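You operate a simulated robot arm through the tools that you are given. There is no shell and no other tool.

Carry out the task below with a simulated robot arm. There is one attempt and no reset: what you move stays moved.

TASK
Nest the empty dish from the yellow-handled tray in the empty one on the green-handled tray.
Fine: push both trays in and slide the stop bar across.
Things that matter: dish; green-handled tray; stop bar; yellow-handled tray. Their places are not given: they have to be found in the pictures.

It is judged by the outcome, as a careful person would: the job done as asked, and still so three seconds after it is handed in. It fails if anything else is knocked over, pushed out of place, dropped, spilled or broken.

THE ROBOT
A 7-joint arm with a two-finger parallel gripper, fixed in place. Base frame: the origin is at the foot of the arm, x ahead of it, y to its left, z up; the work surface is at about z = 735. Readings come in mm, rad, newtons and seconds.
Its first joint turns from -2.304 to 2.304 rad. Payload 3.91 kg.
The TCP is the grasp point between the finger pads, 30 mm short of the fingertips. In the tool frame z runs along the fingers and y along their closing line. Largest opening 110 mm; finger width 20, thickness 10; the body of the gripper, 48 by 112 mm, starts 55 mm behind the TCP.
Orientation is that of the tool frame in the base frame, as a unit quaternion [w, x, y, z]. With the fingers straight down and closing along the base's y, the tool's x points along the base's -x, its y along +y and its z along -z.

THE INTERFACE
- The arm moves only by the tool jog_arm. Its arguments are lists of equal length, an entry for each row: "dp": the shift along the tool's x, y, z in mm, a list of three; "rot": the turn, a rotation vector about the tool's x, y, z in rad, a list of three; "claw": the finger opening in mm, from 0 to 110. In form: {"dp": [[dx, dy, dz], ...], "rot": [[ax, ay, az], ...], "claw": [claw, ...]}. A call has 1 to 20 rows; each row shifts and turns the commanded pose from where the row before left it, along the tool's axes as they then stand. Each row takes 0.2 s and may step no farther than 50 mm and 0.15 rad from the row before; otherwise, or with a gripper value out of range, the whole call is refused. A pose out of reach is approached as far as the arm can. The call stops where the force on the tool passes 90 N (or 10 N more than at its start, if that is more) or the arm is blocked; 0.2 s more then pass. Each finger travels about 108 mm/s and halts on what it meets, pressing with about 20 N; the grip force reading is that of the motor and also rises with nothing between the fingers. The clock runs only during rows and for 0.2 s after the last one: add rows that do not move to give the fingers time. It gives the time, the measured TCP pose, the force on the tool (base axes), the opening and the grip force at its end, in the units of the frame above (readings bear some noise), with the torque about the TCP (base axes, N m) and any sound that the robot's microphone picked up.
- Cameras (640 x 400 px; columns grow to the right, rows downward): "scene" is fixed at [407.7, -490.4, 1539.8]; the picture's right is [1.00, 0.07, 0.00], its down [0.03, -0.41, -0.91] and it looks along [-0.06, 0.91, -0.41] (base axes); focal length 337 px, centre (320, 200). "wrist" rides on the gripper at [72, 17, -103] in the tool frame; the picture's right is [-0.23, 0.97, 0.00], its down [-0.76, -0.18, -0.62] and it looks along [-0.61, -0.14, 0.78] (tool axes); focal length 222 px, centre (320, 200).
- capture(camera): a new picture of that camera. It takes no simulated time.
- probe_pixels(camera, pixels): for up to 12 pixels [column, row] of the newest picture of that camera ("zoom" is the newest enlarged one), the place [x, y, z] in the base frame of the surface seen there, good to about 3 mm, but the place of the scene camera against the robot may be out by one fixed shift of up to 25 mm in any direction. It takes no simulated time.
- close_up(camera, box): a new picture of the part [left, top, right, bottom] of that camera's present view, enlarged. It takes no simulated time.
- finish_job(): hands the job in; it is judged then, once.

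Leave the gripper open and the arm clear of the work at the hand-in unless told otherwise.

The tools are called after "Call:" as name(argument=value, ...) on one line, values as JSON. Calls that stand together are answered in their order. jog_arm: Moves the arm, as the interface text tells. Its arguments: {"type":"object","properties":{"dp":{"type":"array","items":{"type":"array","items":{"type":"number"}}},"rot":{"type":"array","items":{"type":"array","items":{"type":"number"}}},"claw":{"type":"array","items":{"type":"number"}}},"required":["dp","rot","claw"]} The other tools are called the same way: capture (camera) takes a picture; probe_pixels (camera, pixels) gives the place of the surface under pixels of a picture; close_up (camera, box) takes an enlarged picture of a part of a camera's view; finish_job () hands the job in.

At the start:

```text
time: 0.0
eef_pos: [340.7, 418.8, 1369.9]
orientation: [0.0, 0.0, 1.0, 0.0]
wrist_force: [0.9, 0.7, 0.2]
ft_torque: [-0.02, -0.02, -0.03]
gripper_width: 110.1
grasp_force: 0.0
```

scene: 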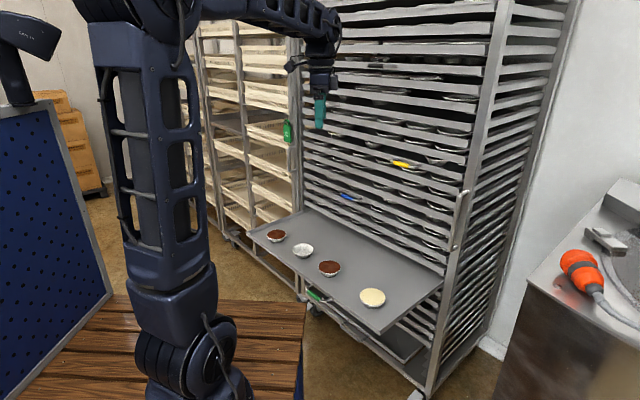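
wrist: 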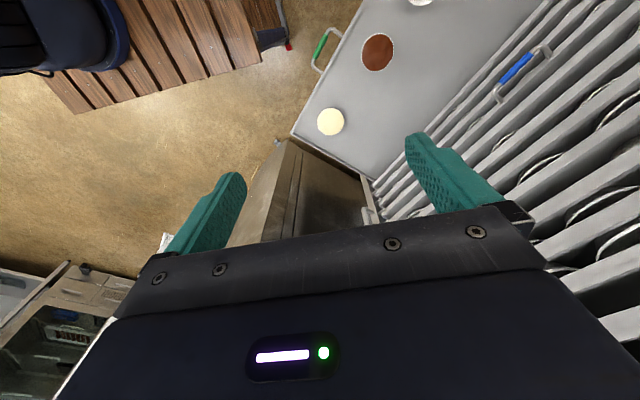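

I see a rack with one tray drawn out (green handle at about (316,296)), carrying four dishes. There are also a yellow handle at (400,164) and a blue one at (350,197). I'll take enlarged views of these before moving anything.

Call:
close_up(camera="scene", box=[230, 200, 450, 340])

Call:
close_up(camera="scene", box=[300, 120, 500, 245])

Call:
close_up(camera="scene", box=[400, 0, 600, 125])

Call:
close_up(camera="scene", box=[280, 275, 480, 400])

Call:
close_up(camera="wrist", box=[280, 0, 640, 225])

```text
2.86 times, centred on (340, 270) of scene
```

zoom: 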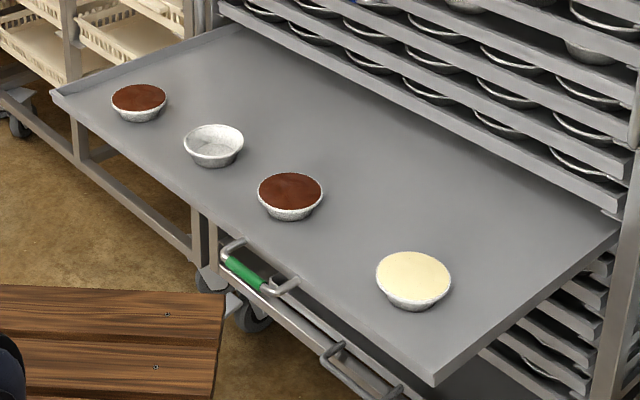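

```text
3.20 times, centred on (400, 182) of scene
```

zoom: 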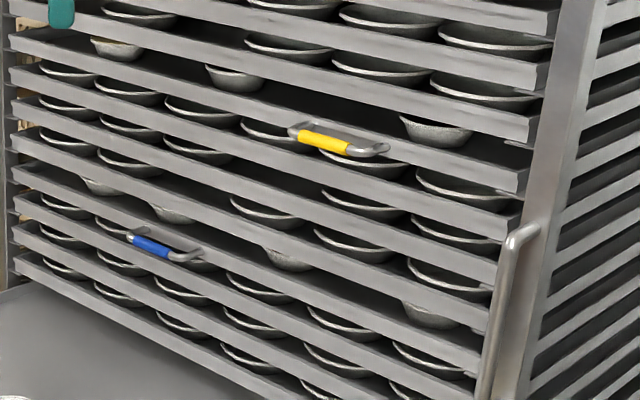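

```text
3.20 times, centred on (500, 62) of scene
```

zoom: 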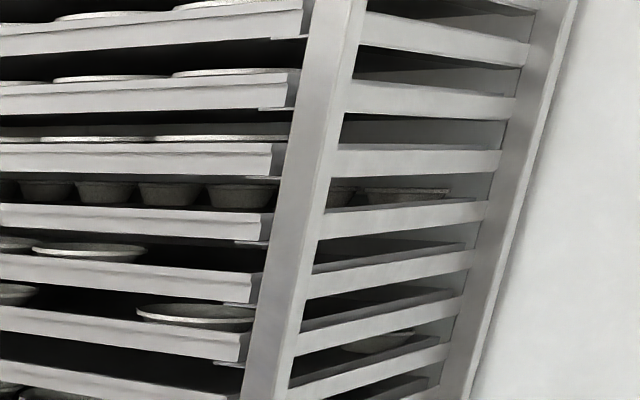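

```text
3.20 times, centred on (380, 338) of scene
```

zoom: 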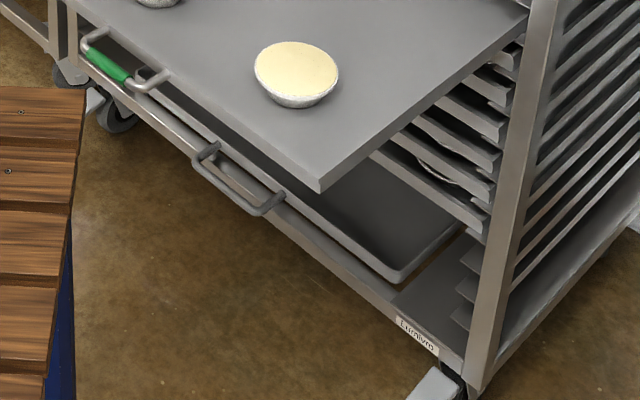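

```text
1.78 times, centred on (460, 112) of wrist
```

zoom: 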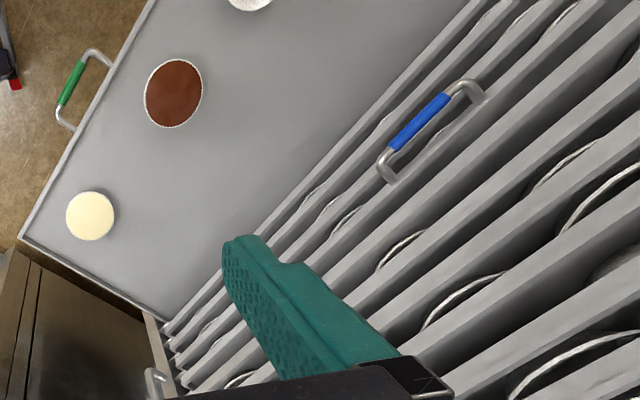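

Next I'll get coordinates from the scene view for the tray corners, dishes, handles and the vertical bar at the right post.

Call:
capture(camera="scene")

Call:
probe_pixels(camera="scene", pixels=[[276, 236], [303, 251], [329, 268], [373, 297], [250, 232], [379, 333], [441, 284], [308, 209], [313, 294], [401, 164], [350, 197], [461, 193]])

Call:
close_up(camera="scene", box=[420, 170, 500, 270])

Call:
close_up(camera="scene", box=[350, 140, 450, 203])

Call:
close_up(camera="scene", box=[280, 20, 440, 120])

```text
taken
```

scene: 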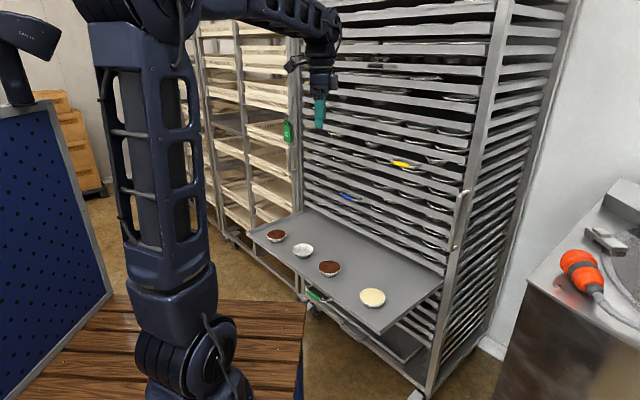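

```text
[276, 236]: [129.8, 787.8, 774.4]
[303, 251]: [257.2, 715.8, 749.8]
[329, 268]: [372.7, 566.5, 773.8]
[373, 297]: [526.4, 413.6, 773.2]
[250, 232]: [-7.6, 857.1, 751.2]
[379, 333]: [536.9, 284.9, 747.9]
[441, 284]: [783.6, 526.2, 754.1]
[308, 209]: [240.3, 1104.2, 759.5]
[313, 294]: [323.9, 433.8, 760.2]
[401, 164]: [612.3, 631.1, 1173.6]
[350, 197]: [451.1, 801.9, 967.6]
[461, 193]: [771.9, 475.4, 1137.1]
```

```text
4.00 times, centred on (460, 220) of scene
```

zoom: 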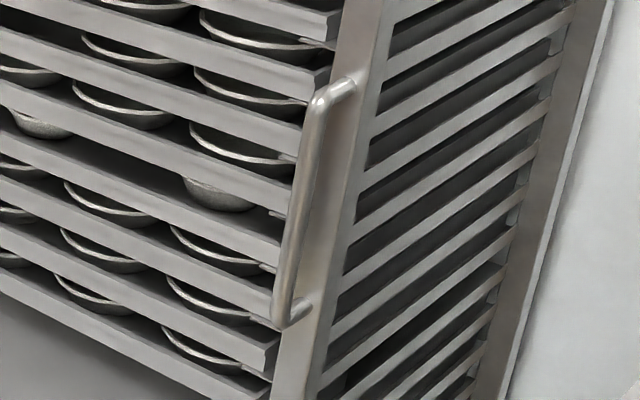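

```text
6.35 times, centred on (400, 172) of scene
```

zoom: 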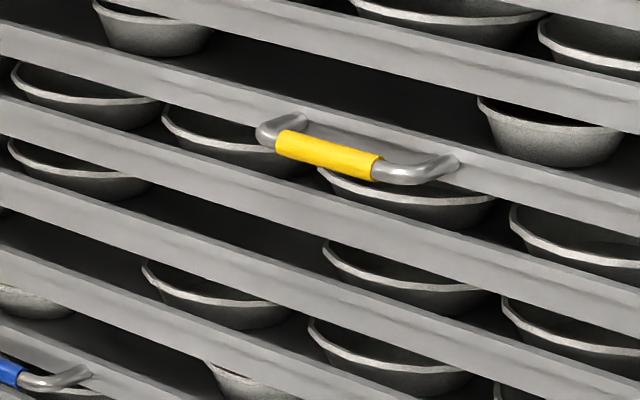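

```text
4.00 times, centred on (360, 70) of scene
```

zoom: 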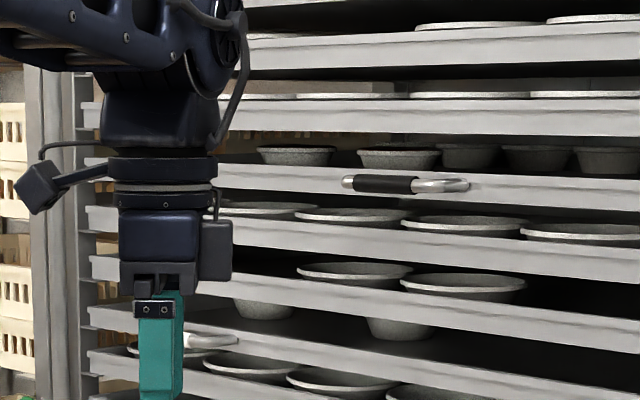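

The rack face runs diagonally, its normal towards the robot being about (-0.72,-0.69). There are four handles so far: green, yellow, blue and black. A vertical grey bar stands at the right post, and another grey handle sits low down at (352,331). I still have to find the stop bar, so I'll yaw the tool 0.75 rad to bring the wrist camera round to face the rack.

Call:
jog_arm(dp=[[0, 0, 0], [0, 0, 0], [0, 0, 0], [0, 0, 0], [0, 0, 0], [0, 0, 0]], rot=[[0, 0, -0.15], [0, 0, -0.15], [0, 0, -0.15], [0, 0, -0.15], [0, 0, -0.15], [0, 0, 0]], claw=[110, 110, 110, 110, 110, 110])

Call:
capture(camera="wrist")

Call:
capture(camera="scene")

```text
time: 1.4
eef_pos: [340.8, 417.8, 1369.2]
orientation: [-0.001, -0.367, 0.93, -0.001]
wrist_force: [0.9, 0.1, -0.7]
ft_torque: [-0.01, 0.01, 0.02]
gripper_width: 109.9
grasp_force: 0.1
```

```text
taken
```

wrist: 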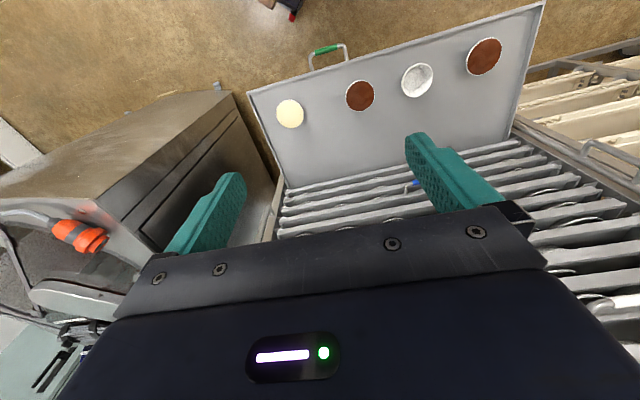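

```text
taken
```

scene: 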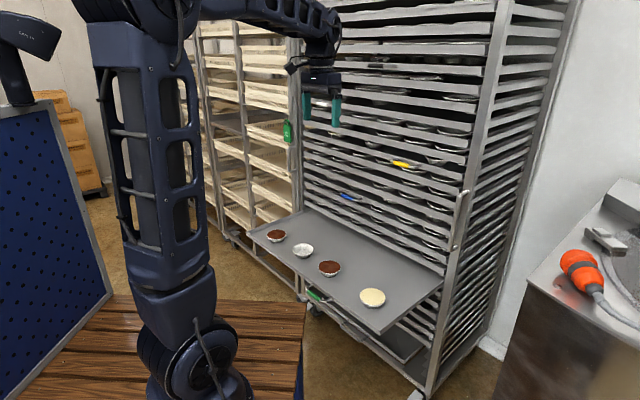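

The dishes read from left to right in this view as cream, brown, empty and brown. Now I'll pitch the tool up about 0.75 rad, so the wrist camera looks at the rack face more squarely, while backing away a little.

Call:
jog_arm(dp=[[0, 0, 0], [0, 0, 0], [0, 0, 0], [0, 0, 0], [0, 0, 0], [0, 0, 0]], rot=[[0, -0.15, 0], [0, -0.15, 0], [0, -0.15, 0], [0, -0.15, 0], [0, -0.15, 0], [0, 0, 0]], claw=[110, 110, 110, 110, 110, 110])

Call:
capture(camera="wrist")

Call:
capture(camera="scene")

```text
time: 2.8
eef_pos: [341.0, 419.0, 1369.1]
orientation: [0.342, -0.341, 0.865, 0.135]
wrist_force: [0.4, 0.8, -0.2]
ft_torque: [-0.01, 0.02, -0.02]
gripper_width: 110.1
grasp_force: 0.0
```

```text
taken
```

wrist: 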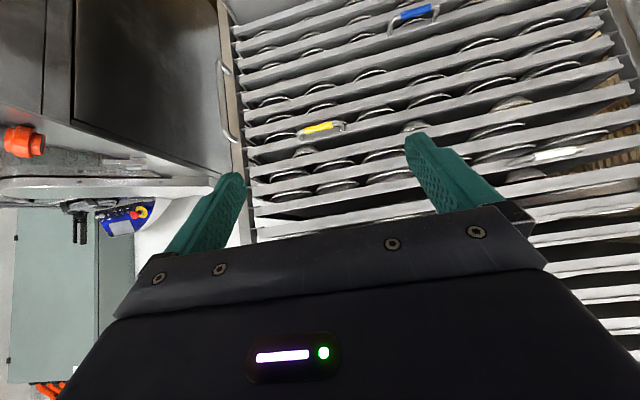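

```text
taken
```

scene: 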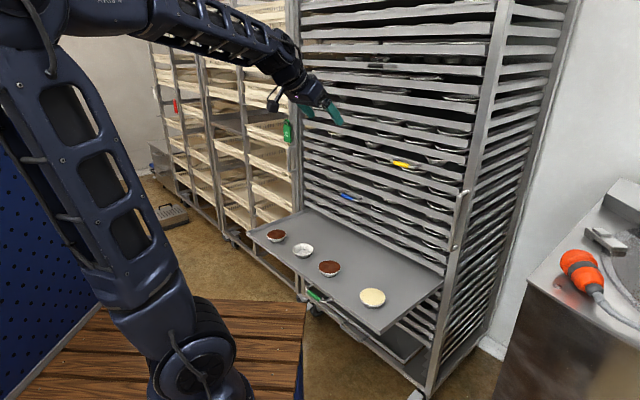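

Call:
close_up(camera="wrist", box=[180, 0, 420, 150])

Call:
close_up(camera="wrist", box=[400, 0, 640, 150])

Call:
close_up(camera="wrist", box=[200, 40, 280, 160])

Call:
close_up(camera="scene", box=[280, 0, 440, 100])

Call:
close_up(camera="scene", box=[210, 90, 330, 310])

```text
2.67 times, centred on (300, 75) of wrist
```

zoom: 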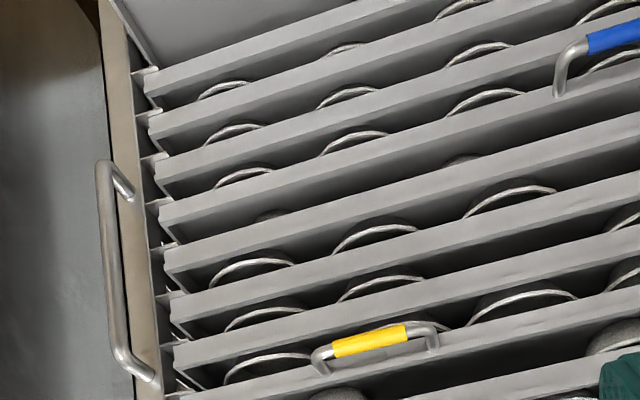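

```text
2.67 times, centred on (520, 75) of wrist
```

zoom: 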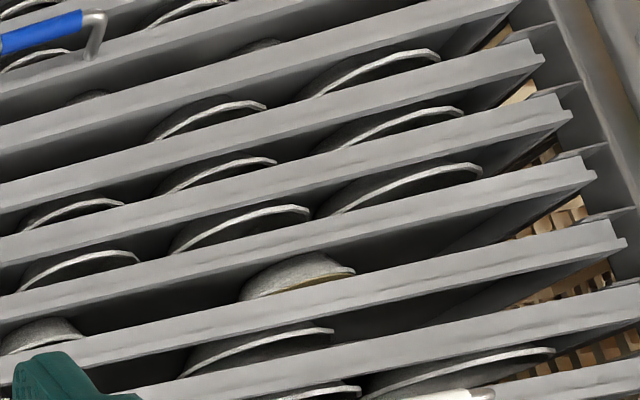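

```text
3.33 times, centred on (240, 100) of wrist
```

zoom: 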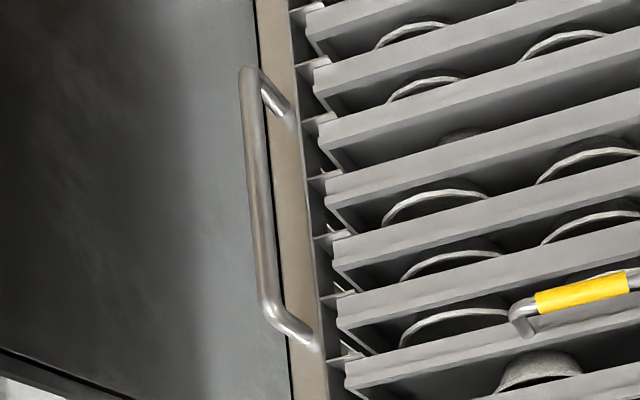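

```text
4.00 times, centred on (360, 50) of scene
```

zoom: 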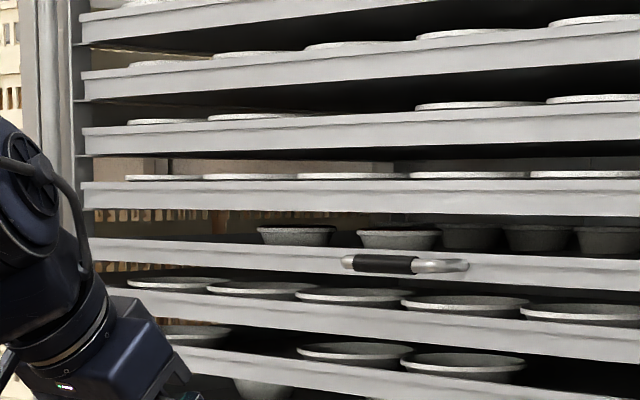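

```text
1.82 times, centred on (270, 200) of scene
```

zoom: 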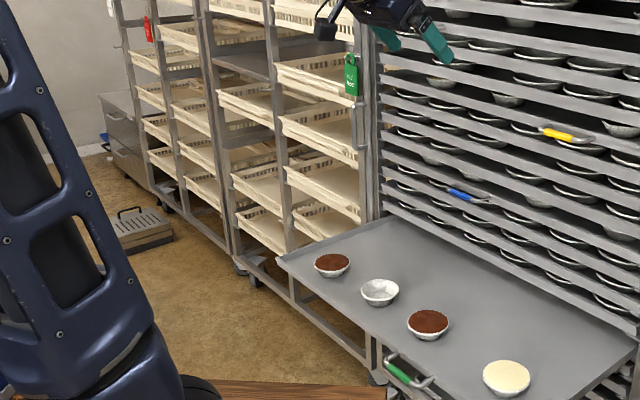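

The two vertical grey bars on the left and right posts look like the rack's own push handles. I'll probe the low grey handle and the structures near it, and look at the rack's left post and top for something that slides.

Call:
close_up(camera="scene", box=[290, 280, 410, 400])

Call:
probe_pixels(camera="scene", pixels=[[349, 325], [358, 340], [344, 322], [368, 339], [410, 345], [395, 365], [330, 313], [412, 378], [460, 193], [453, 246], [463, 225], [390, 164]])

Call:
close_up(camera="scene", box=[270, 90, 330, 200])

Call:
close_up(camera="scene", box=[390, 230, 510, 400])

Call:
close_up(camera="scene", box=[420, 0, 600, 190])

```text
3.33 times, centred on (350, 340) of scene
```

zoom: 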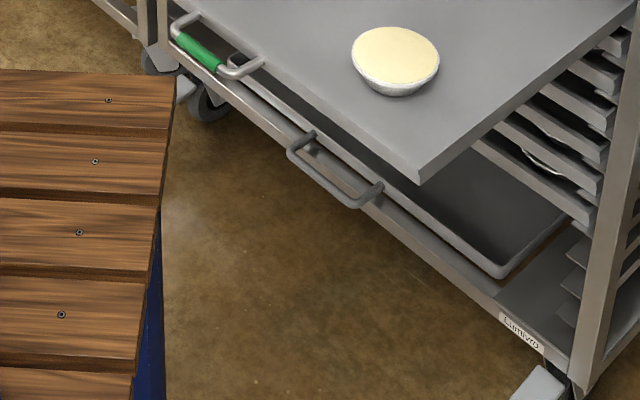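

```text
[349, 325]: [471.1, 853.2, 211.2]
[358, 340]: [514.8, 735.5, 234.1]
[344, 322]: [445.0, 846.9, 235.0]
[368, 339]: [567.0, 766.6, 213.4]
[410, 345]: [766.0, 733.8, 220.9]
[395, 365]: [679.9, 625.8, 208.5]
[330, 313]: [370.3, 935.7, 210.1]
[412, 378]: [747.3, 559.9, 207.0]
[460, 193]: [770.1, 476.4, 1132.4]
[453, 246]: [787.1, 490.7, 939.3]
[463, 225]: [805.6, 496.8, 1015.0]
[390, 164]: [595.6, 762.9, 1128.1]
```

```text
3.64 times, centred on (300, 145) of scene
```

zoom: 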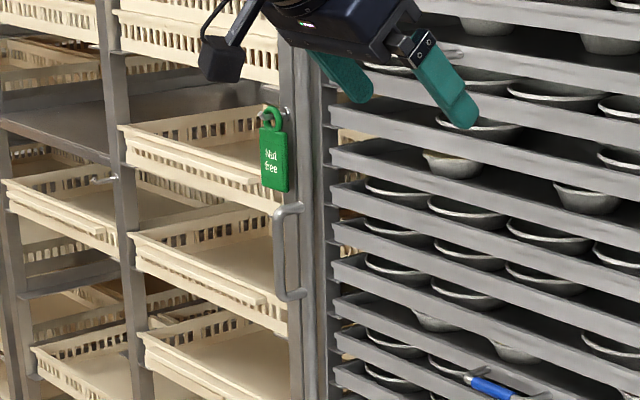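

```text
2.35 times, centred on (450, 315) of scene
```

zoom: 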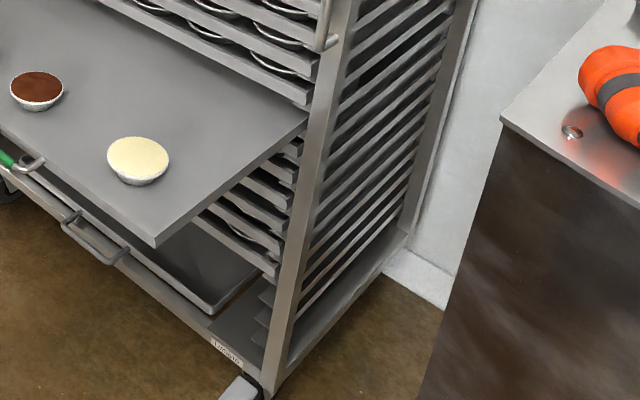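

```text
2.11 times, centred on (510, 95) of scene
```

zoom: 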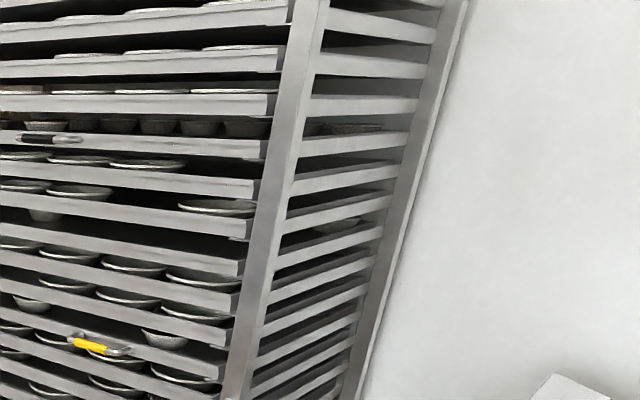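

The low grey handle is at z≈234, so it belongs to a bottom drip tray and isn't the bar. I'll turn the camera left by about 0.6 rad to inspect the left post area and the upper left of the rack.

Call:
jog_arm(dp=[[0, 0, 0], [0, 0, 0], [0, 0, 0], [0, 0, 0], [0, 0, 0]], rot=[[-0.102, 0, -0.109], [-0.102, 0, -0.109], [-0.102, 0, -0.109], [-0.102, 0, -0.109], [0, 0, 0]], claw=[110, 110, 110, 110, 110])

Call:
capture(camera="wrist")

Call:
close_up(camera="wrist", box=[300, 0, 640, 210])

```text
time: 4.0
eef_pos: [341.0, 418.3, 1369.8]
orientation: [0.285, -0.581, 0.727, 0.23]
wrist_force: [-0.4, -0.5, -0.2]
ft_torque: [0.01, 0.0, 0.0]
gripper_width: 110.0
grasp_force: 0.0
```

```text
taken
```

wrist: 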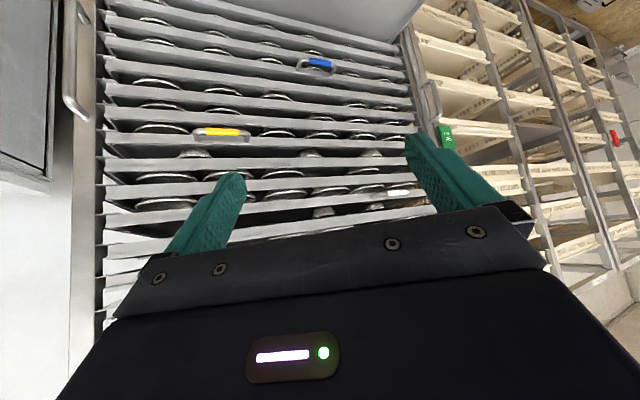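

```text
1.88 times, centred on (470, 105) of wrist
```

zoom: 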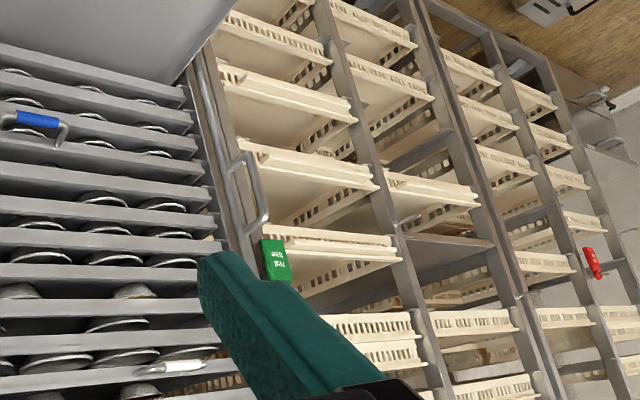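

There's no stop bar on the left side either: the grab handle there belongs to the basket rack's post. I'll turn back and pitch up more to inspect the upper part and top of the pie rack.

Call:
jog_arm(dp=[[0, 0, 0], [0, 0, 0], [0, 0, 0], [0, 0, 0], [0, 0, 0], [0, 0, 0], [0, 0, 0], [0, 0, 0], [0, 0, 0], [0, 0, 0]], rot=[[0.102, 0, 0.109], [0.102, 0, 0.109], [0.102, 0, 0.109], [0.102, 0, 0.109], [0, -0.15, 0], [0, -0.15, 0], [0, -0.15, 0], [0, -0.15, 0], [0, -0.15, 0], [0, 0, 0]], claw=[110, 110, 110, 110, 110, 110, 110, 110, 110, 110])

Call:
capture(camera="wrist")

Call:
capture(camera="scene")

```text
time: 6.2
eef_pos: [341.5, 419.2, 1369.0]
orientation: [0.634, -0.269, 0.68, 0.25]
wrist_force: [0.6, -0.9, 0.3]
ft_torque: [0.0, -0.03, 0.01]
gripper_width: 110.1
grasp_force: 0.3
```

```text
taken
```

wrist: 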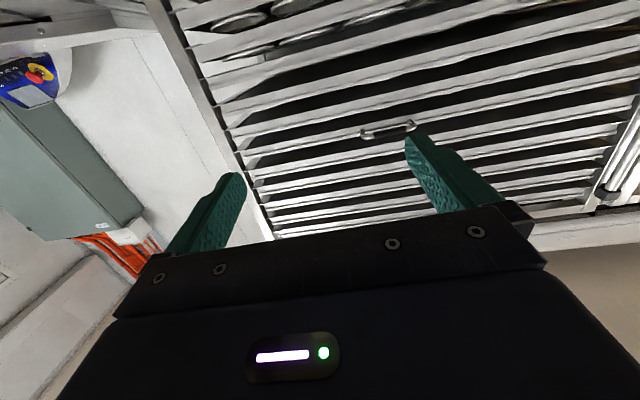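

```text
taken
```

scene: 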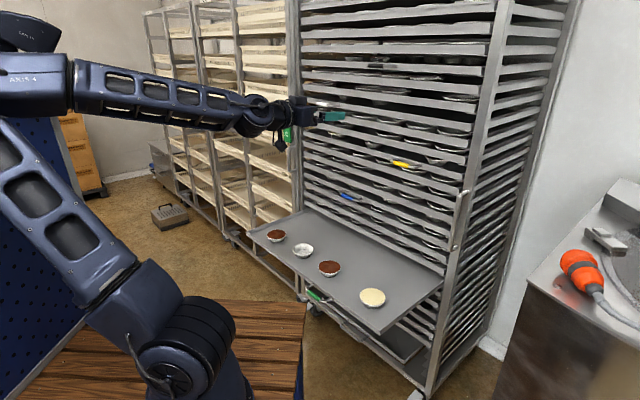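

Call:
close_up(camera="wrist", box=[150, 0, 420, 240])

Call:
close_up(camera="wrist", box=[440, 0, 640, 240])

Call:
close_up(camera="scene", box=[280, 0, 400, 110])

Call:
close_up(camera="scene", box=[270, 100, 350, 310])

Call:
close_up(camera="scene", box=[530, 170, 640, 330])

```text
1.67 times, centred on (285, 120) of wrist
```

zoom: 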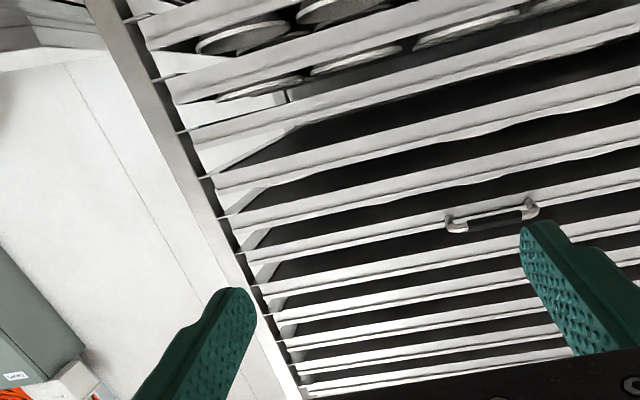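

```text
1.67 times, centred on (540, 120) of wrist
```

zoom: 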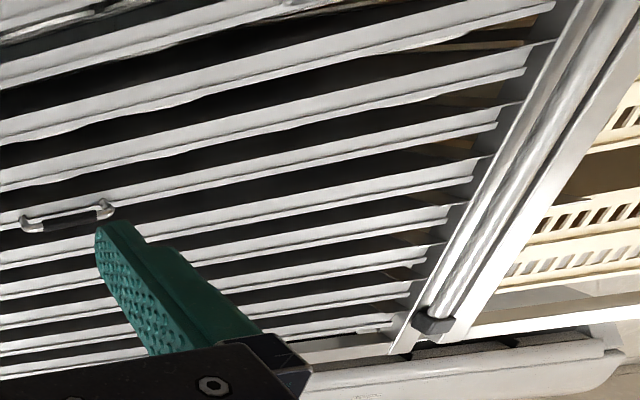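

```text
3.64 times, centred on (340, 55) of scene
```

zoom: 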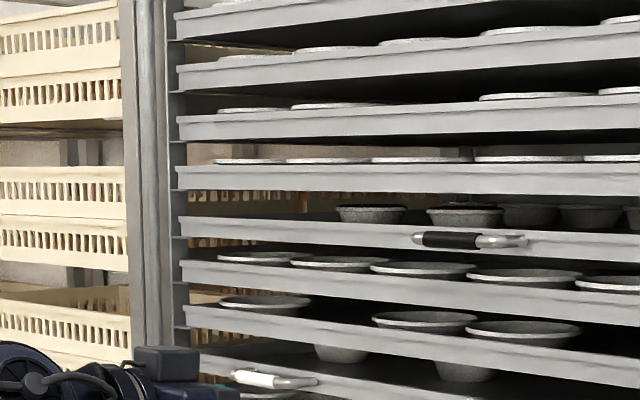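

```text
1.90 times, centred on (310, 205) of scene
```

zoom: 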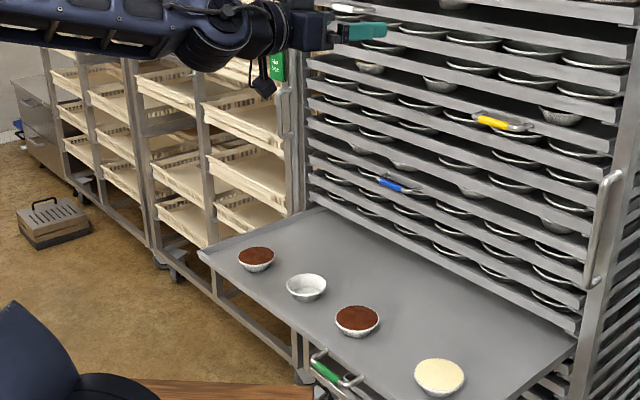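

```text
2.50 times, centred on (585, 250) of scene
```

zoom: 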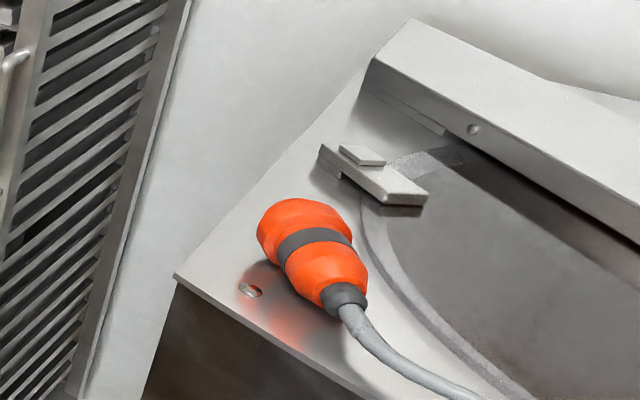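

Found it: at the upper left of the wrist view a round vertical bar runs alongside the rack's left post. It hangs from a dark slider on the top rail, at about (609,193) in the wrist picture. I'll measure it.

Call:
close_up(camera="wrist", box=[560, 80, 640, 230])

Call:
probe_pixels(camera="wrist", pixels=[[609, 193], [616, 170], [625, 148], [634, 128], [603, 175], [625, 175], [560, 218], [400, 235], [370, 134], [412, 126], [247, 168], [605, 150]])

```text
2.67 times, centred on (600, 155) of wrist
```

zoom: 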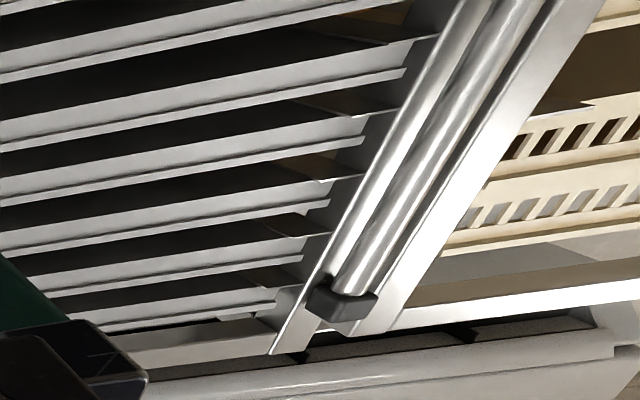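

```text
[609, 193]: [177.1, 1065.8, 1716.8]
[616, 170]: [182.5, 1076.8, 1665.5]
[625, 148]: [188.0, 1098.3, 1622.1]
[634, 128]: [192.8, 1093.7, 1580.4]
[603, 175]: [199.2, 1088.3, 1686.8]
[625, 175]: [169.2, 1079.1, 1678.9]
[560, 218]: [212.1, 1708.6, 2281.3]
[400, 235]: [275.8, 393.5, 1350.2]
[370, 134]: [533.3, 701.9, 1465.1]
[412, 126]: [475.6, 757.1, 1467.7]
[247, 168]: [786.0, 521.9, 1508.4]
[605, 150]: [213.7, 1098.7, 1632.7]
```

Call:
probe_pixels(camera="wrist", pixels=[[240, 127], [605, 53], [300, 115], [560, 62], [255, 157], [580, 102], [222, 107], [622, 130], [606, 163], [380, 131], [402, 127], [360, 97]])

Call:
close_up(camera="wrist", box=[180, 60, 440, 220])

```text
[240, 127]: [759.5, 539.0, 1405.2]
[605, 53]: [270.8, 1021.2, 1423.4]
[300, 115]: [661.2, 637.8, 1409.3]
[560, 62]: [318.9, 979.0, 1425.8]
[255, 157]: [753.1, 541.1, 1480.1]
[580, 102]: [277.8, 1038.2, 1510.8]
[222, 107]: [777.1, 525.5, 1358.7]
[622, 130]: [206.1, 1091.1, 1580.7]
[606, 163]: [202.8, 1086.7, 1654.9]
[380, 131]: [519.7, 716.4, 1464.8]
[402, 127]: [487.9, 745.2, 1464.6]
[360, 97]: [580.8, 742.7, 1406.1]
```

```text
2.46 times, centred on (310, 140) of wrist
```

zoom: 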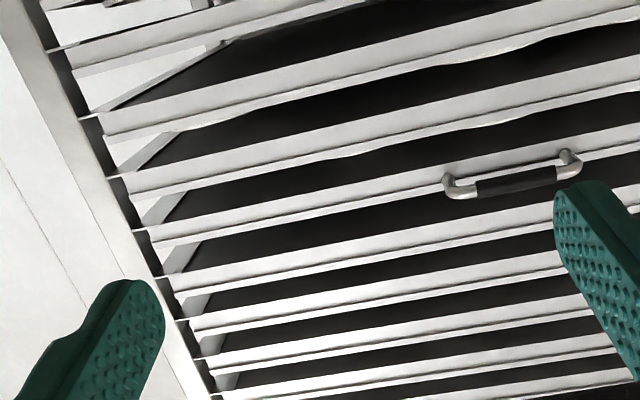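

From the wrist probes the rim faces lie on x+y≈1298, so the rack face runs at 45°. The round bar at about (182,1077) stands roughly 28 mm in front. I'll shift the camera 200 mm left along the rack and pitch back down to see that bar's full length.

Call:
jog_arm(dp=[[0, 50, 0], [0, 50, 0], [0, 50, 0], [0, 50, 0], [0, 0, 0], [0, 0, 0], [0, 0, 0], [0, 0, 0]], rot=[[0, 0, 0], [0, 0, 0], [0, 0, 0], [0, 0, 0], [0, 0.15, 0], [0, 0.15, 0], [0, 0.15, 0], [0, 0, 0]], claw=[110, 110, 110, 110, 110, 110, 110, 110])

Call:
capture(camera="wrist")

Call:
close_up(camera="wrist", box=[400, 0, 640, 240])

```text
time: 8.0
eef_pos: [202.8, 565.1, 1370.0]
orientation: [0.466, -0.318, 0.805, 0.183]
wrist_force: [-0.6, 0.3, -0.2]
ft_torque: [0.0, 0.02, -0.02]
gripper_width: 109.8
grasp_force: 0.1
```

```text
taken
```

wrist: 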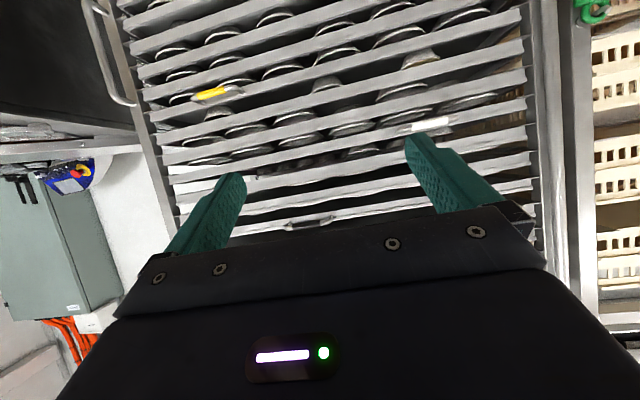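

```text
1.67 times, centred on (520, 120) of wrist
```

zoom: 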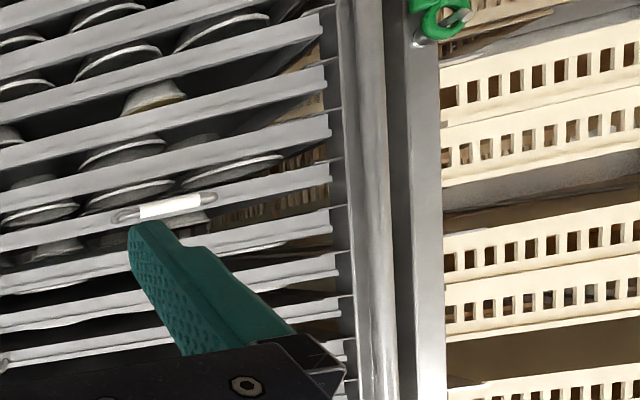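

A round rod runs vertically in front of the rack's left post, at (375,200) in the enlarged view, and this must be the stop bar. I'll probe it and the white handle, then pitch down to see its lower end.

Call:
probe_pixels(camera="wrist", pixels=[[549, 100], [541, 60], [553, 140], [558, 180], [545, 30], [522, 82], [527, 110], [405, 129], [448, 123], [205, 95], [236, 90], [535, 100]])

Call:
jog_arm(dp=[[0, 0, 0], [0, 0, 0], [0, 0, 0], [0, 0, 0], [0, 0, 0], [0, 0, 0]], rot=[[0, 0.15, 0], [0, 0.15, 0], [0, 0.15, 0], [0, 0.15, 0], [0, 0.15, 0], [0, 0, 0]], claw=[110, 110, 110, 110, 110, 110])

Call:
capture(camera="wrist")

Call:
close_up(camera="wrist", box=[400, 0, 640, 240])

```text
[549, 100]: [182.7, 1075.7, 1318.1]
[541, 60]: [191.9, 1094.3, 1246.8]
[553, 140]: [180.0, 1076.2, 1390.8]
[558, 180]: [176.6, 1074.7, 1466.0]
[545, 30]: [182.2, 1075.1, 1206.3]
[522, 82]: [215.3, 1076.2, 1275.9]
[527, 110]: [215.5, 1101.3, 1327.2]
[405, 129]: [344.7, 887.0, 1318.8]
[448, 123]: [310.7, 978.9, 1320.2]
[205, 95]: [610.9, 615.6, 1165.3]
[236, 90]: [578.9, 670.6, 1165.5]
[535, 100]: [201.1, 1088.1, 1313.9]
```

```text
time: 9.4
eef_pos: [204.6, 563.6, 1369.4]
orientation: [0.139, -0.362, 0.92, 0.054]
wrist_force: [0.8, 0.0, 0.3]
ft_torque: [-0.01, 0.08, 0.01]
gripper_width: 110.2
grasp_force: 0.0
```

```text
taken
```

wrist: 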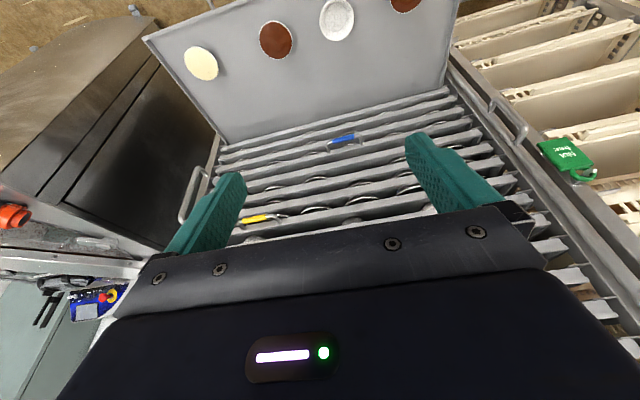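

```text
1.67 times, centred on (520, 120) of wrist
```

zoom: 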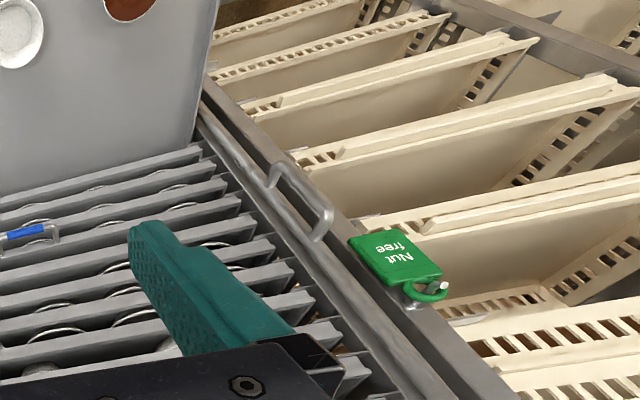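

Call:
close_up(camera="wrist", box=[450, 60, 570, 180])

Call:
probe_pixels(camera="wrist", pixels=[[493, 104], [505, 116], [520, 130], [497, 117], [485, 100], [470, 80], [520, 160], [500, 105], [522, 138], [535, 175], [464, 90], [540, 160]])

Call:
close_up(camera="scene", box=[280, 110, 320, 310])

```text
3.33 times, centred on (510, 120) of wrist
```

zoom: 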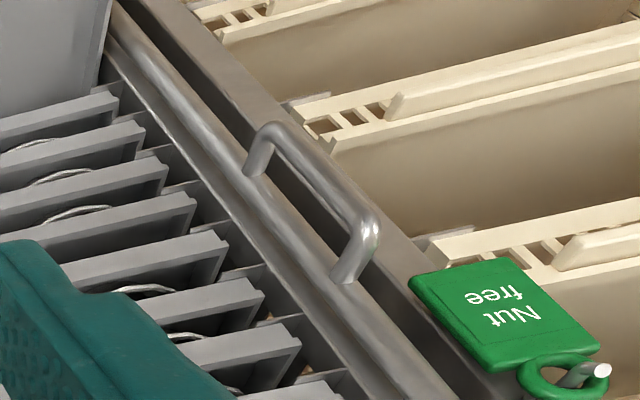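

```text
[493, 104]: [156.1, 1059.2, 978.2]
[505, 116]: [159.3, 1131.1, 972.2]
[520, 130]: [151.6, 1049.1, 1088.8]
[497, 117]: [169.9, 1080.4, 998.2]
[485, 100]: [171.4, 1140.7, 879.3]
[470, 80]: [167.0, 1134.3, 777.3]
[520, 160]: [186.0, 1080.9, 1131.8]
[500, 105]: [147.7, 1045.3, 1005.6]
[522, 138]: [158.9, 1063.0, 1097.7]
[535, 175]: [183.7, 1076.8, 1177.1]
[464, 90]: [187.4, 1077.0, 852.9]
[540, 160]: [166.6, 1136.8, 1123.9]
```

```text
2.00 times, centred on (300, 210) of scene
```

zoom: 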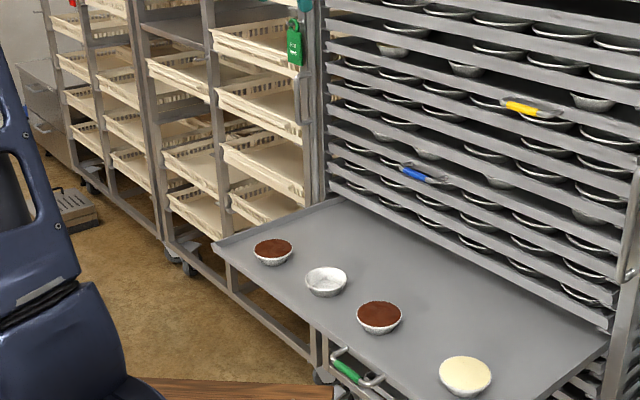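

The rod runs from below z≈850 up to z≈1717 at about (182,1077). It carries its own handle, with ends at z≈978 and 1090, near (153,1053). So it's the stop bar, parked at the left post and free to slide right in front of the tray ends.

The order will be: pull the yellow tray out about 160 mm, take its empty dish, nest it, push both trays in, then slide the bar. First I'll turn the tool to 60° from vertical towards the rack and roll it so the fingers close vertically on the yellow bar.

Call:
jog_arm(dp=[[0, 0, 0], [0, 0, 0], [0, 0, 0], [0, 0, 0], [0, 0, 0], [0, 0, 0], [0, 0, 0], [0, 0, 0], [0, 0, 0], [0, 0, 0], [0, 0, 0], [0, 0, 0], [0, 0, 0], [0, 0, 0], [0, 0, 0], [0, 0, 0], [0, 0, 0], [0, 0, 0]], rot=[[0, -0.15, 0], [0, -0.15, 0], [0, -0.15, 0], [0, -0.15, 0], [0, -0.15, 0], [-0.0307, 0, -0.0176], [0, 0, -0.15], [0, 0, -0.15], [0, 0, -0.15], [0, 0, -0.15], [0, 0, -0.15], [0, 0, -0.15], [0, 0, -0.15], [0, 0, -0.15], [0, 0, -0.15], [0, 0, -0.15], [0, 0, -0.0708], [0, 0, 0]], claw=[110, 110, 110, 110, 110, 110, 110, 110, 110, 110, 110, 110, 110, 110, 110, 80, 60, 60])

Call:
capture(camera="wrist")

Call:
capture(camera="scene")

```text
time: 13.2
eef_pos: [205.7, 564.4, 1369.2]
orientation: [-0.463, 0.799, -0.332, 0.192]
wrist_force: [0.2, 0.1, 0.8]
ft_torque: [0.0, 0.02, 0.01]
gripper_width: 60.0
grasp_force: 0.2
```

```text
taken
```

wrist: 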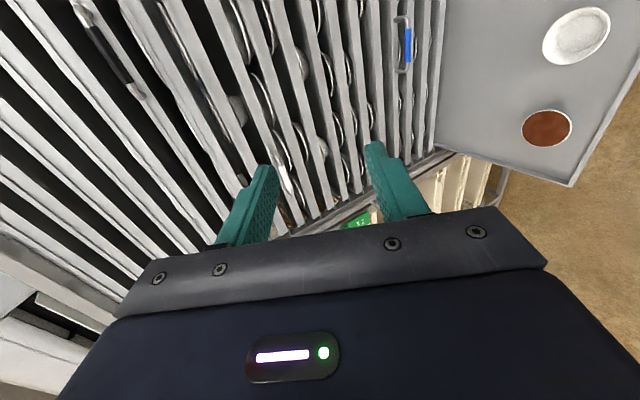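

```text
taken
```

scene: 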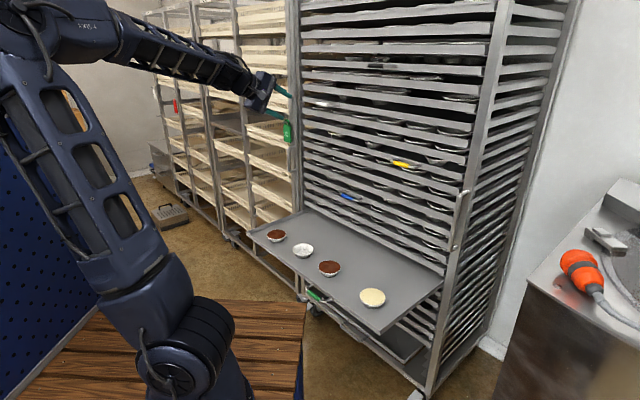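

The orientation is as intended, with tool z = (0.61,0.61,-0.50). Now I'll move to a stand-off about 120 mm short of the yellow handle.

Call:
jog_arm(dp=[[28.5, 1.9, 33.6], [28.5, 1.9, 33.6], [28.5, 1.9, 33.6], [28.5, 1.9, 33.6], [28.5, 1.9, 33.6], [28.5, 1.9, 33.6], [28.5, 1.9, 33.6], [28.5, 1.9, 33.6], [0, 0, 0]], rot=[[0, 0, 0], [0, 0, 0], [0, 0, 0], [0, 0, 0], [0, 0, 0], [0, 0, 0], [0, 0, 0], [0, 0, 0], [0, 0, 0]], claw=[60, 60, 60, 60, 60, 60, 60, 60, 60])

Call:
capture(camera="wrist")

Call:
capture(camera="scene")

```text
time: 15.2
eef_pos: [526.5, 562.5, 1222.3]
orientation: [-0.463, 0.8, -0.331, 0.191]
wrist_force: [0.4, -0.2, -0.6]
ft_torque: [0.01, 0.01, 0.0]
gripper_width: 60.1
grasp_force: 0.0
```

```text
taken
```

wrist: 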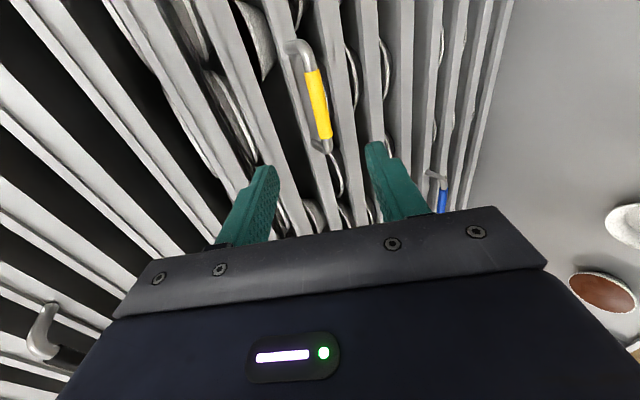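

```text
taken
```

scene: 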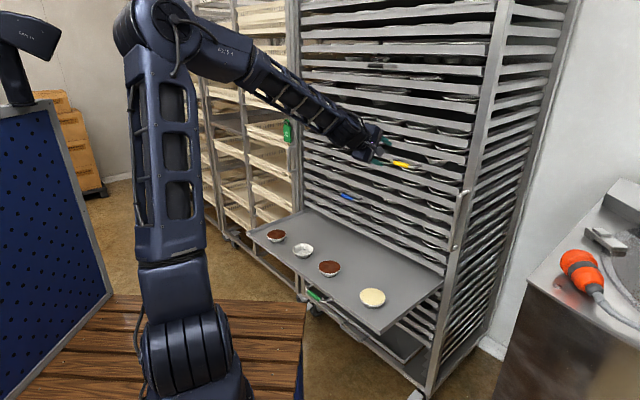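

The yellow handle is at wrist pixels (300,45) to (325,145). I'll probe along it to get its exact line and the gap to the rim.

Call:
close_up(camera="wrist", box=[240, 0, 400, 180])

Call:
probe_pixels(camera="wrist", pixels=[[315, 80], [318, 95], [322, 115], [325, 132], [328, 143], [306, 58], [294, 47], [345, 180], [285, 60], [342, 60], [330, 172], [262, 40]])

```text
2.22 times, centred on (320, 90) of wrist
```

zoom: 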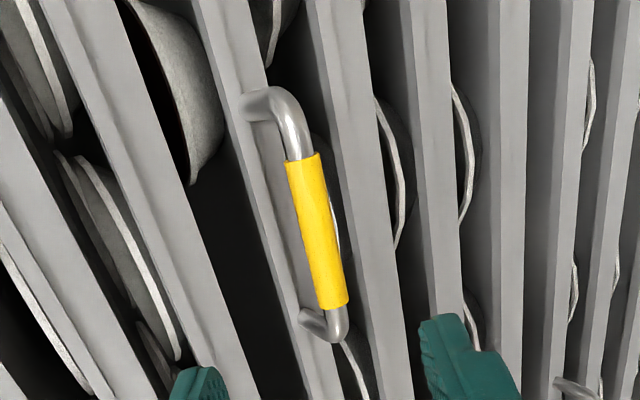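

```text
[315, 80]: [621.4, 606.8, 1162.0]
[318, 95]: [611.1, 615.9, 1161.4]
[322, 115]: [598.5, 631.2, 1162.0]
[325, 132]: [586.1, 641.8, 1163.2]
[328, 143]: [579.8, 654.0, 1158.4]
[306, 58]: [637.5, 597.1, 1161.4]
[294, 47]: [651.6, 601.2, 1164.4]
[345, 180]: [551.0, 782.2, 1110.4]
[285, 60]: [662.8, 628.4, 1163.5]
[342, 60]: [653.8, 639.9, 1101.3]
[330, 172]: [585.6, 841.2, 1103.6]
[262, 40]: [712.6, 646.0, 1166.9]
```

The yellow grip runs from (623,605) to (586,642), with its axis at about (609,627,1157). I'll narrow the fingers to 36 mm, align, advance 114 mm to just short of full depth so the tips clear the rim, and then close.

Call:
jog_arm(dp=[[12.6, 5.1, 0], [0, 0, 30], [0, 0, 30], [0, 0, 20], [0, 0, 18], [0, 0, 16.5], [0, 0, 0]], rot=[[0, 0, 0], [0, 0, 0], [0, 0, 0], [0, 0, 0], [0, 0, 0], [0, 0, 0], [0, 0, 0]], claw=[36, 36, 36, 36, 36, 36, 36])

Call:
capture(camera="wrist")

Call:
close_up(camera="wrist", box=[240, 60, 440, 240])

Call:
close_up(camera="scene", box=[340, 110, 460, 210])

```text
time: 16.8
eef_pos: [601.9, 621.8, 1160.4]
orientation: [-0.462, 0.8, -0.331, 0.192]
wrist_force: [-0.3, -0.1, 0.2]
ft_torque: [0.0, -0.02, 0.0]
gripper_width: 36.0
grasp_force: 0.0
```

```text
taken
```

wrist: 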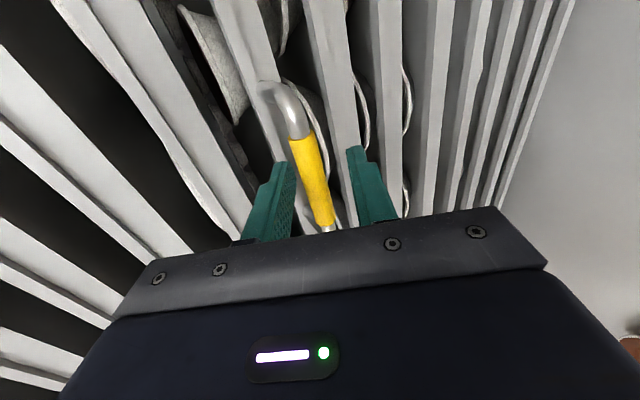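

```text
2.22 times, centred on (340, 150) of wrist
```

zoom: 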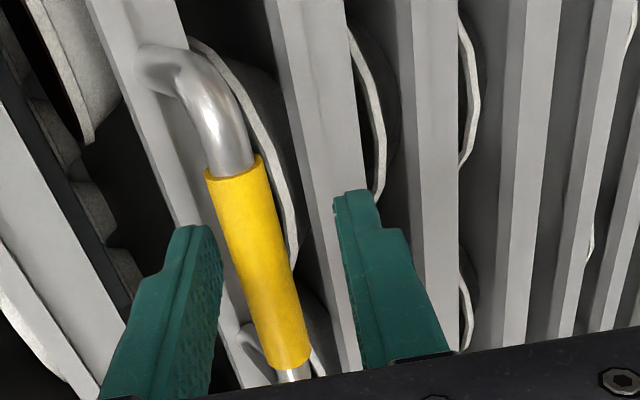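

```text
4.00 times, centred on (400, 160) of scene
```

zoom: 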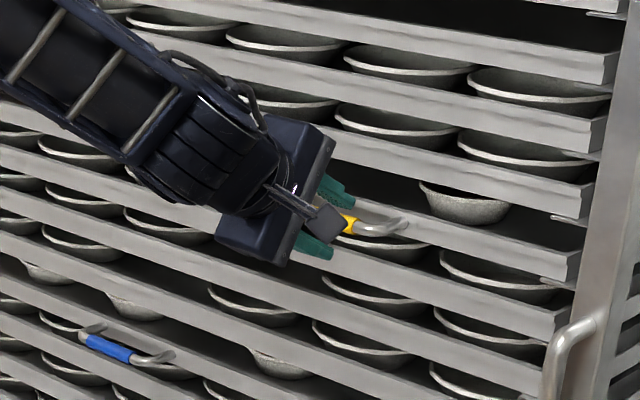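

The bar is between the fingers and nothing is touching. I'll close on it now.

Call:
jog_arm(dp=[[0, 0, 0], [0, 0, 0], [0, 0, 0]], rot=[[0, 0, 0], [0, 0, 0], [0, 0, 0]], claw=[10, 8, 8])

Call:
close_up(camera="wrist", box=[240, 60, 440, 240])

```text
time: 17.6
eef_pos: [601.4, 622.3, 1161.6]
orientation: [-0.464, 0.799, -0.331, 0.192]
wrist_force: [2.3, 1.6, 15.0]
ft_torque: [0.12, -0.17, 0.06]
gripper_width: 15.2
grasp_force: 7.7
```

```text
2.22 times, centred on (340, 150) of wrist
```

zoom: 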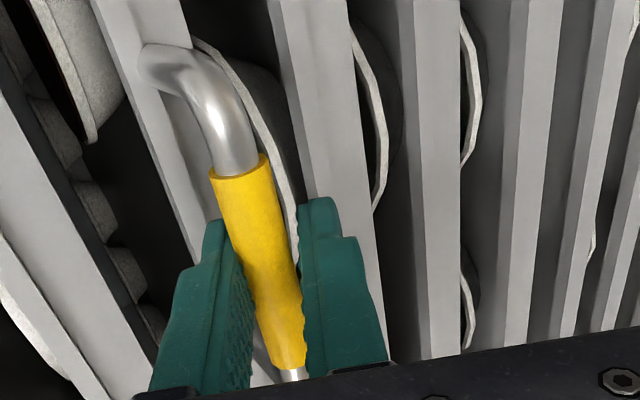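

Gripped at 15 mm, but there is a 15 N upward load, so the bar sits slightly above the finger centre. I'll shift the tool a little along -y to unload it.

Call:
jog_arm(dp=[[0, -2, 0], [0, -1, 0], [0, 0, 0]], rot=[[0, 0, 0], [0, 0, 0], [0, 0, 0]], claw=[8, 8, 8])

```text
time: 18.4
eef_pos: [602.5, 622.5, 1164.1]
orientation: [-0.463, 0.8, -0.331, 0.192]
wrist_force: [0.2, 1.0, 7.0]
ft_torque: [0.04, -0.08, 0.0]
gripper_width: 11.0
grasp_force: 2.9
```

Call:
jog_arm(dp=[[0, -2, 0], [0, 0, 0], [0, 0, 0]], rot=[[0, 0, 0], [0, 0, 0], [0, 0, 0]], claw=[6, 4, 4])

Call:
close_up(camera="wrist", box=[240, 60, 440, 240])

```text
time: 19.2
eef_pos: [602.6, 625.0, 1163.7]
orientation: [-0.461, 0.8, -0.331, 0.192]
wrist_force: [-2.1, -2.3, -20.4]
ft_torque: [0.02, 0.3, 0.37]
gripper_width: 10.8
grasp_force: 45.0
```

```text
2.22 times, centred on (340, 150) of wrist
```

zoom: 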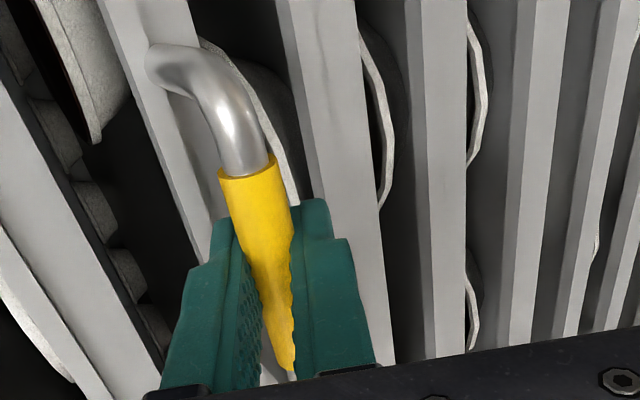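

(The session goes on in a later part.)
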